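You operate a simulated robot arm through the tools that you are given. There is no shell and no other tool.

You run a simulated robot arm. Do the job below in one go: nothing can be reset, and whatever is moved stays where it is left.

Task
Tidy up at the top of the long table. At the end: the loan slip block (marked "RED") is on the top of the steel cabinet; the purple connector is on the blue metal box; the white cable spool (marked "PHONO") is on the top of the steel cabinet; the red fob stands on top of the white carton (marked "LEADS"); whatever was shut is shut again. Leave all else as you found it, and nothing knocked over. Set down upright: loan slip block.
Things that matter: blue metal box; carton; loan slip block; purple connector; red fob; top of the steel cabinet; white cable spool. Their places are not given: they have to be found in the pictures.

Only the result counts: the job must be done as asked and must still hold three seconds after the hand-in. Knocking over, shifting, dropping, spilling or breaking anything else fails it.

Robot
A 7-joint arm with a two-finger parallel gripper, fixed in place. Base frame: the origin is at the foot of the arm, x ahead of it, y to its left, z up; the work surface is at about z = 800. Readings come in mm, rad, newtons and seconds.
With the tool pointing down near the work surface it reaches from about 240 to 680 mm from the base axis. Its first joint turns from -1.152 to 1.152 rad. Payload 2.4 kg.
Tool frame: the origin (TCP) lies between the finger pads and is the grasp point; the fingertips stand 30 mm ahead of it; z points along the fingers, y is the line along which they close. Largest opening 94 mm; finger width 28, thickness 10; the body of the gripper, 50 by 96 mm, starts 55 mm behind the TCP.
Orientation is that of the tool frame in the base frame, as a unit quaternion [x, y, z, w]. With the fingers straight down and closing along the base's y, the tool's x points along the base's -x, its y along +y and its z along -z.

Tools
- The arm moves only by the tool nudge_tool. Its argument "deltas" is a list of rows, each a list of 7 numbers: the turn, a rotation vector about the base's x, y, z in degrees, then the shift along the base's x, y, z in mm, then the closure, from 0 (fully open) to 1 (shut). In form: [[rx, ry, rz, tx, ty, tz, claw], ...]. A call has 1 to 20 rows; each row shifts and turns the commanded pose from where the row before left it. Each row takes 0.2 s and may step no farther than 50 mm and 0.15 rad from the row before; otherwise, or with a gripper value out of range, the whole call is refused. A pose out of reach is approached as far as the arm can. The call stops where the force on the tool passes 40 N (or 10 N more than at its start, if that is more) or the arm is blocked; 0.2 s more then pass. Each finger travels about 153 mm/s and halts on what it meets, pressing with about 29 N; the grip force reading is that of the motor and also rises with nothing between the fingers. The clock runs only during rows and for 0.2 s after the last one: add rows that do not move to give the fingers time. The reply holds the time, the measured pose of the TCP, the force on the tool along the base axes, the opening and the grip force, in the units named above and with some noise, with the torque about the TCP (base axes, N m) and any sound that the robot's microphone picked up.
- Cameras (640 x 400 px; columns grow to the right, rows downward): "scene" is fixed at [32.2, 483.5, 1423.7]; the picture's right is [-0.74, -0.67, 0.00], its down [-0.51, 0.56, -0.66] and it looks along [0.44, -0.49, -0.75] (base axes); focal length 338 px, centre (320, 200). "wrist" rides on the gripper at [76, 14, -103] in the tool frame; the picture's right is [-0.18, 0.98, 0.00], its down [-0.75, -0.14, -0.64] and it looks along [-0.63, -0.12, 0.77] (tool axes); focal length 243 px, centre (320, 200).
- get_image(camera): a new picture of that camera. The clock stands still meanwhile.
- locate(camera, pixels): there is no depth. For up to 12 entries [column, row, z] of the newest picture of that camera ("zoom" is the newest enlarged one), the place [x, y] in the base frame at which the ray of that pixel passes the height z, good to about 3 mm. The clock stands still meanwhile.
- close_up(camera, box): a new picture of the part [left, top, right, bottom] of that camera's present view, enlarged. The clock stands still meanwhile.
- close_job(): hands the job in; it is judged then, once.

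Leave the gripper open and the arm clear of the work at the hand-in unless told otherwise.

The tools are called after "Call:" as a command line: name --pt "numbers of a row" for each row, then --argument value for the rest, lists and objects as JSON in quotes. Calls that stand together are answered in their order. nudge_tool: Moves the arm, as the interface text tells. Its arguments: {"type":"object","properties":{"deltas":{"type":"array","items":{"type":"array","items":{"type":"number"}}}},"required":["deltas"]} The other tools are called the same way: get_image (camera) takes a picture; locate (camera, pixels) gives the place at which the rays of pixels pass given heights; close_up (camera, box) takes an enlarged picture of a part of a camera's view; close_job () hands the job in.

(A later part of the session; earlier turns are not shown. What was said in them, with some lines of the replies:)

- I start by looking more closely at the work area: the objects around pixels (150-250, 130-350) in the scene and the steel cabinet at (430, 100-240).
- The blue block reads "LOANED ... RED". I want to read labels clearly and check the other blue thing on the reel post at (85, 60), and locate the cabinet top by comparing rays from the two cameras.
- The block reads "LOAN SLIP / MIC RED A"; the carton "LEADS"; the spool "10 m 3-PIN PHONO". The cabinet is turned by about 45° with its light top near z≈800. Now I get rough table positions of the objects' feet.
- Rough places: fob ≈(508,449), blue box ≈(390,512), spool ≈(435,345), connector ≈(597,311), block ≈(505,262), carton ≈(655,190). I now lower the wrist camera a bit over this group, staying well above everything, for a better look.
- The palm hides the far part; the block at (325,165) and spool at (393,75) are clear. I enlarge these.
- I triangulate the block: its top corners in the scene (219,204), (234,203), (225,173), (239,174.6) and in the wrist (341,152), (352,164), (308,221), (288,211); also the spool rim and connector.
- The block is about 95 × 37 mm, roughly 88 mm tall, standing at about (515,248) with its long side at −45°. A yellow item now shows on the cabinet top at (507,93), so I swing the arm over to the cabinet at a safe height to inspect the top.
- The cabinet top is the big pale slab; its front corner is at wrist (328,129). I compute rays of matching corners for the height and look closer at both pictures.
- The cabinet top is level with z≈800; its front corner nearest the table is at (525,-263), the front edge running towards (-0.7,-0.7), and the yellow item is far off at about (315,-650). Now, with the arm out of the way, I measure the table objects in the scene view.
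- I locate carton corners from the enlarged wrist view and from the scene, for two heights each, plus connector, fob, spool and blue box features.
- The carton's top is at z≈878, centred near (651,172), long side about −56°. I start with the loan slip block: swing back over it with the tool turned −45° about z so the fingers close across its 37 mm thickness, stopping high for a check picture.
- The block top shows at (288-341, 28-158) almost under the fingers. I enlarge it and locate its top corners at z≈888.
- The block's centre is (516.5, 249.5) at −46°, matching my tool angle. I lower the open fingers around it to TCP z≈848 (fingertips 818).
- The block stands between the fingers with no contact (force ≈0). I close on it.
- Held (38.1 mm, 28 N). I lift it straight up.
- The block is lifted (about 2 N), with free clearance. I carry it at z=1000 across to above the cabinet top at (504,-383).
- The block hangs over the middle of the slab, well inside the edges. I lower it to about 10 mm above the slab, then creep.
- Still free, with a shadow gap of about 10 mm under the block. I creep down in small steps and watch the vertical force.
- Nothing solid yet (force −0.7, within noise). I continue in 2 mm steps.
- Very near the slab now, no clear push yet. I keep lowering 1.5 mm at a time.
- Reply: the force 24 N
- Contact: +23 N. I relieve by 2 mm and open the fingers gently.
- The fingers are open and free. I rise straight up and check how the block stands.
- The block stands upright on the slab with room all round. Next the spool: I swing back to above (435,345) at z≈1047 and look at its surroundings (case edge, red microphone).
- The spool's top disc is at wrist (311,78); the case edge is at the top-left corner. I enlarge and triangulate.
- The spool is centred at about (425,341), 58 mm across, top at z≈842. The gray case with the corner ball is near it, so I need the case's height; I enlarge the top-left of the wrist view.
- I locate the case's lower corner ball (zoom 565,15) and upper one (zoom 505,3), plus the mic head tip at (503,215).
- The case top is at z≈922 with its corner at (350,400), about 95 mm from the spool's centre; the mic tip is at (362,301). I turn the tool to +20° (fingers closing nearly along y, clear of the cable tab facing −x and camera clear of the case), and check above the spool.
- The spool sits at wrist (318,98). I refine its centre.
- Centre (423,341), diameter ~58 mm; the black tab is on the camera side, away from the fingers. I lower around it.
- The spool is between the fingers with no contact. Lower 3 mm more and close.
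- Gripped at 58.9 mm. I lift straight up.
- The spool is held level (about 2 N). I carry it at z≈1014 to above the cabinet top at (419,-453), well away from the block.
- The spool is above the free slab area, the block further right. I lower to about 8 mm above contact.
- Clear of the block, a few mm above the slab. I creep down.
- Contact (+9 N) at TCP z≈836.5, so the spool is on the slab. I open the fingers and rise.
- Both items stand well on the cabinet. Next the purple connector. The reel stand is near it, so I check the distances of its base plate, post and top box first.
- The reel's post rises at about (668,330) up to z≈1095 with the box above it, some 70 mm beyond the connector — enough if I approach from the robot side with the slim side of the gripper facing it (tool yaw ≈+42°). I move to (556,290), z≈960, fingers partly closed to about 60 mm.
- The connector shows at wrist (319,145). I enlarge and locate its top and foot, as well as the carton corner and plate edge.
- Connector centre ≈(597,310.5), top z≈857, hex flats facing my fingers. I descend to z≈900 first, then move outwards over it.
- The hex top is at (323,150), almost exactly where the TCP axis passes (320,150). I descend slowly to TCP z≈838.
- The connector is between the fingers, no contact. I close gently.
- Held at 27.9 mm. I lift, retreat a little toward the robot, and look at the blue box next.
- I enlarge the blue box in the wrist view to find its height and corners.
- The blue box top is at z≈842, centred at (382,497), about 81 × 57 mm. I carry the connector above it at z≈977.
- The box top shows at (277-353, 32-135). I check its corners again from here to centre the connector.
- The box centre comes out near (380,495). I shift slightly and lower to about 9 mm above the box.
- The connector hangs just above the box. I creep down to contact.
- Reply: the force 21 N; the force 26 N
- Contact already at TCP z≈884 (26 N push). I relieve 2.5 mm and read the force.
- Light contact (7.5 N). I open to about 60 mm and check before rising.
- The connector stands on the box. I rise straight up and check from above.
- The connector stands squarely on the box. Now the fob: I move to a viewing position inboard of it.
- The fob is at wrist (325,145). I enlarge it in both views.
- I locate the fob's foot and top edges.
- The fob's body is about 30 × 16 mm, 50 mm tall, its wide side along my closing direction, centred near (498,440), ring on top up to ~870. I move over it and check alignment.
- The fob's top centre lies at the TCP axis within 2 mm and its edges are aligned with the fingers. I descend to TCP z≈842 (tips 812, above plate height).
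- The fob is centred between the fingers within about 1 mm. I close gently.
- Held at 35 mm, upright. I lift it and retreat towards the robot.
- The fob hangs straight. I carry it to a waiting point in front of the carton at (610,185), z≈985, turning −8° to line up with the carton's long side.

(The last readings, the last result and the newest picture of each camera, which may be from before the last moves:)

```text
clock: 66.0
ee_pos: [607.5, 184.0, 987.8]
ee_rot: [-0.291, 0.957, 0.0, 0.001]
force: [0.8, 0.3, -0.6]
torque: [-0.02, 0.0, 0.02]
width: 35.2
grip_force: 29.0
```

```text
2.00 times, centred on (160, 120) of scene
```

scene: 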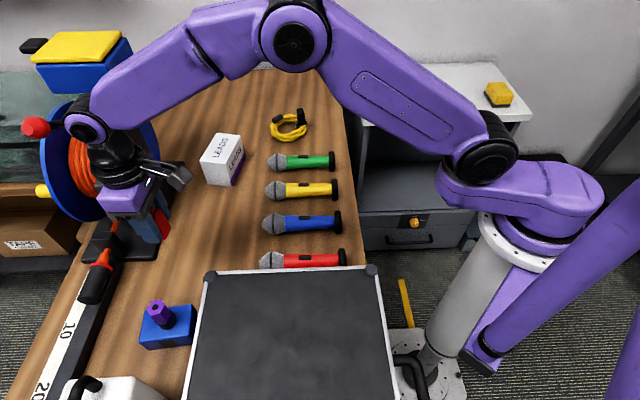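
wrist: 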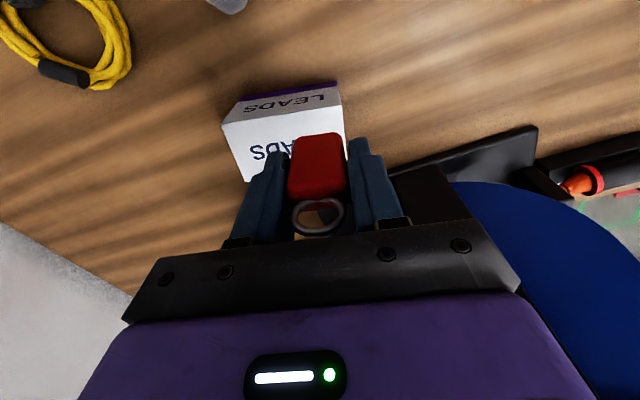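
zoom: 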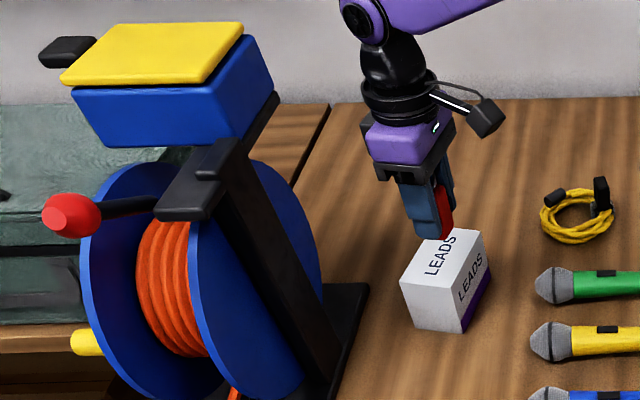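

I locate the visible carton top corners at z=878 from here.

Call:
close_up --camera "wrist" --box '[200, 70, 380, 200]'

Call:
locate --camera "wrist" --pixels '[[223, 124, 878], [341, 106, 878], [246, 182, 878], [320, 134, 878], [239, 98, 800], [337, 82, 800]]'

```text
3.08 times, centred on (290, 135) of wrist
```

zoom: 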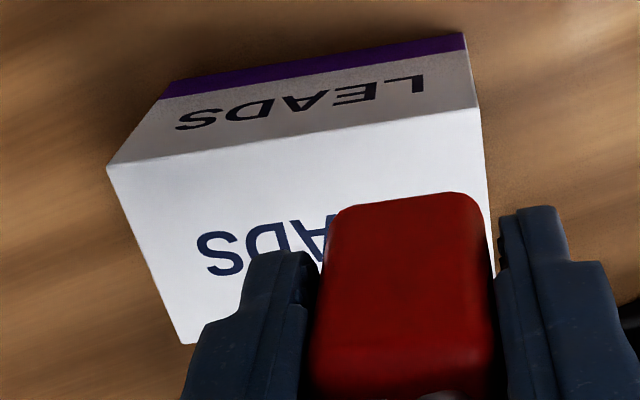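

```text
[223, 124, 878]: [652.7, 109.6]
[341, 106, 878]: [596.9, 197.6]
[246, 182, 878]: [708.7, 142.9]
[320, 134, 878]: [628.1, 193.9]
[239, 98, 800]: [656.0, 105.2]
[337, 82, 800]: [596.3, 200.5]
```

The carton top centre is (652,172). I move outwards to about (647,170), then down to about 12 mm above the top.

Call:
nudge_tool --pt "0 0 0 13 -4.7 -10 1" --pt "0 0 0 13 -4.7 -10 1" --pt "0 0 0 13 -4.7 -10 1" --pt "0 0 0 0 0 -15 1" --pt "0 0 0 0 0 -10 1" --pt "0 0 0 0 0 0 1"

Call:
get_image --camera "wrist"

Call:
close_up --camera "scene" --box '[170, 100, 270, 200]'

```text
clock: 67.4
ee_pos: [647.4, 173.3, 933.5]
ee_rot: [-0.292, 0.957, 0.001, 0.001]
force: [0.3, 0.4, -0.3]
torque: [0.0, -0.02, 0.01]
width: 35.0
grip_force: 29.4
```

```text
taken
```

wrist: 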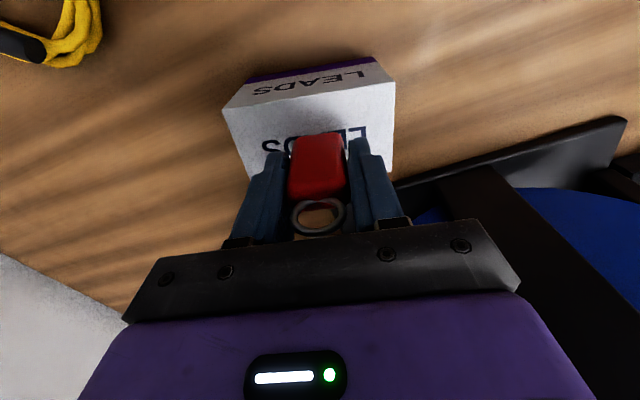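

```text
4.00 times, centred on (220, 150) of scene
```

zoom: 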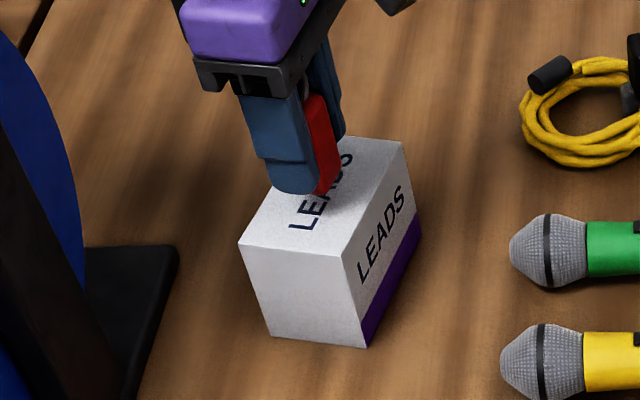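

Good alignment over the carton. I creep down.

Call:
nudge_tool --pt "0 0 0 0 0 -4 1" --pt "0 0 0 0 0 -3 1" --pt "0 0 0 0 0 0 1"

```text
clock: 68.2
ee_pos: [648.8, 173.3, 925.5]
ee_rot: [-0.292, 0.956, 0.0, -0.001]
force: [0.1, -0.1, -0.2]
torque: [-0.04, 0.01, 0.02]
width: 35.2
grip_force: 28.4
```

Call:
nudge_tool --pt "0 0 0 0 0 -2 1" --pt "0 0 0 0 0 0 1"

Call:
close_up --camera "scene" --box '[190, 110, 250, 170]'

```text
clock: 68.8
ee_pos: [647.8, 173.3, 922.8]
ee_rot: [-0.291, 0.957, 0.0, 0.0]
force: [-0.2, 0.6, -0.8]
torque: [0.0, 0.0, 0.01]
width: 35.3
grip_force: 28.6
```

```text
6.67 times, centred on (220, 140) of scene
```

zoom: 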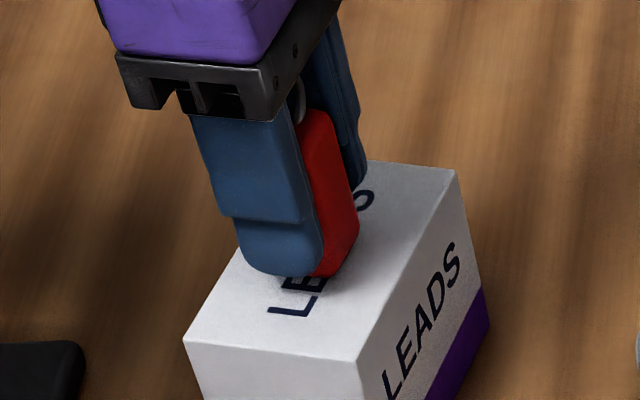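

Not touching yet. I go on in 1 mm to 1.5 mm steps, reading the force each time.

Call:
nudge_tool --pt "0 0 0 0 0 -1.5 1" --pt "0 0 0 0 0 0 1"

```text
clock: 69.4
ee_pos: [649.1, 172.6, 923.3]
ee_rot: [-0.292, 0.956, 0.001, 0.001]
force: [-0.5, 0.4, 4.1]
torque: [0.05, 0.07, 0.01]
width: 35.0
grip_force: 29.8
```

Contact begins (+4 N). The fob is on the carton; I open the fingers to about 60 mm.

Call:
nudge_tool --pt "0 0 0 0 0 0 0.6" --pt "0 0 0 0 0 0 0.5" --pt "0 0 0 0 0 0 0.35" --pt "0 0 0 0 0 0 0.35"

Call:
close_up --camera "scene" --box '[190, 110, 250, 170]'

Call:
get_image --camera "wrist"

```text
clock: 70.4
ee_pos: [649.1, 172.2, 921.9]
ee_rot: [-0.292, 0.956, 0.0, 0.001]
force: [0.1, 0.1, -0.2]
torque: [-0.05, -0.02, -0.02]
width: 61.2
grip_force: 0.1
```

```text
6.67 times, centred on (220, 140) of scene
```

zoom: 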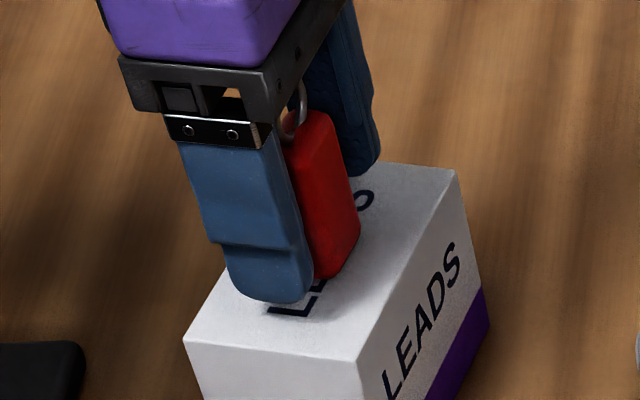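

```text
taken
```

wrist: 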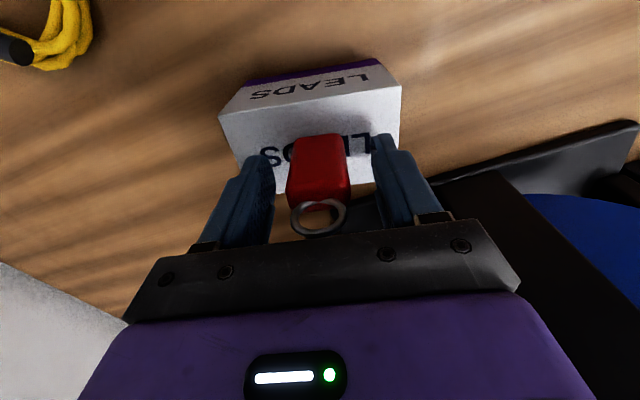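

The fob stands on its own. I rise straight up until the fingers clear the ring, then back off towards the robot.

Call:
nudge_tool --pt "0 0 0 0 0 10 0.35" --pt "0 0 0 0 0 25 0.35" --pt "0 0 0 0 0 35 0.35" --pt "0 0 0 0 0 40 0.35" --pt "0 0 0 -30 -5 25 0.35" --pt "0 0 0 -40 -10 0 0.2" --pt "0 0 0 -40 -10 0 0" --pt "0 0 0 -40 -10 0 0" --pt "0 0 0 0 0 0 0"

Call:
get_image --camera "wrist"

Call:
get_image --camera "scene"

Call:
close_up --camera "scene" --box '[170, 100, 270, 200]'

```text
clock: 72.4
ee_pos: [499.2, 140.3, 1059.7]
ee_rot: [-0.292, 0.956, 0.0, 0.0]
force: [0.4, 0.0, 1.0]
torque: [-0.02, -0.04, -0.02]
width: 94.1
grip_force: 0.1
```

```text
taken
```

wrist: 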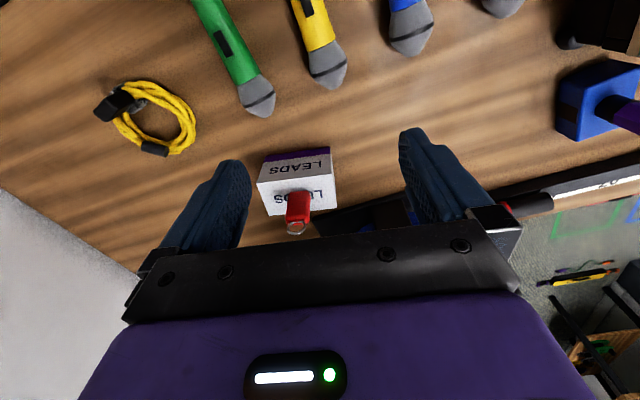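

```text
taken
```

scene: 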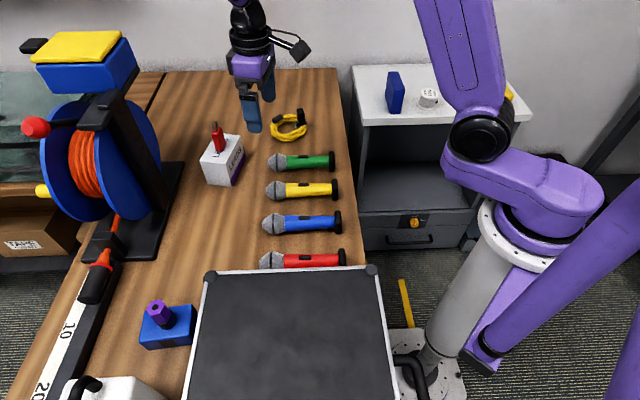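

```text
4.00 times, centred on (220, 150) of scene
```

zoom: 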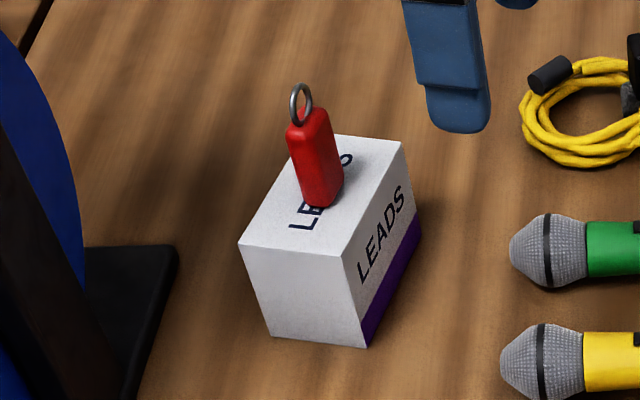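

All four items are in place: block upright and spool on the cabinet top (388-435, 75-110), connector on the blue box (160,315), fob standing on the carton (217,140). The mics, cable, carton, case and the shut cabinet drawer look unchanged, and the gripper is open and clear at z≈1060. I do a last check of the cabinet and blue box.

Call:
close_up --camera "scene" --box '[350, 50, 530, 260]'

Call:
close_up --camera "scene" --box '[60, 220, 240, 400]'

```text
1.90 times, centred on (440, 155) of scene
```

zoom: 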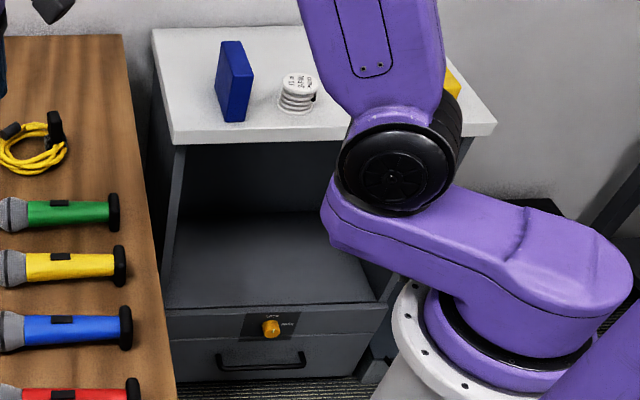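

```text
2.22 times, centred on (150, 310) of scene
```

zoom: 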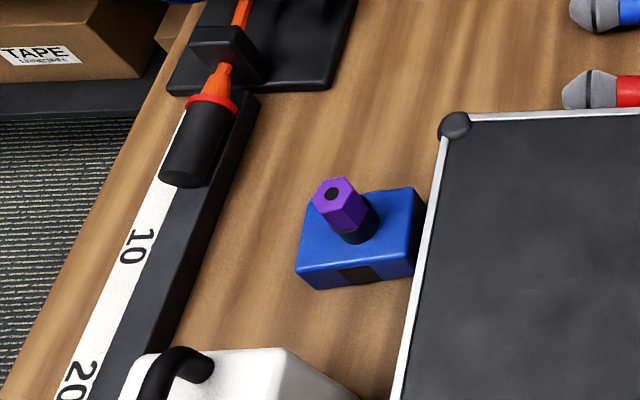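

Everything is stable and as asked, and the drawer is shut as it was at the start. I hand the job in.

Call:
close_job

```text
The job is handed in.
```

The tidy-up is finished and handed in. I have not seen the judge's result. In my last pictures everything was standing where you asked:

- **Loan slip block ("RED"):** upright on the top of the steel cabinet, well back from the edges.
- **White cable spool ("PHONO"):** on the top of the steel cabinet, beside the block with a clear gap.
- **Purple connector:** standing on the blue metal box on the table.
- **Red fob:** standing on top of the white carton ("LEADS").

Nothing was opened, and the cabinet drawer is shut as it was at the start. Nothing else in the pictures looked moved or knocked over. The gripper is open, and the arm was clear of the work at about z = 1060 mm.

There is a second blue box, with a yellow lid, on top of the cable reel. I took the plain blue box on the table as the one you meant, partly because the reel's box looked out of the arm's reach.
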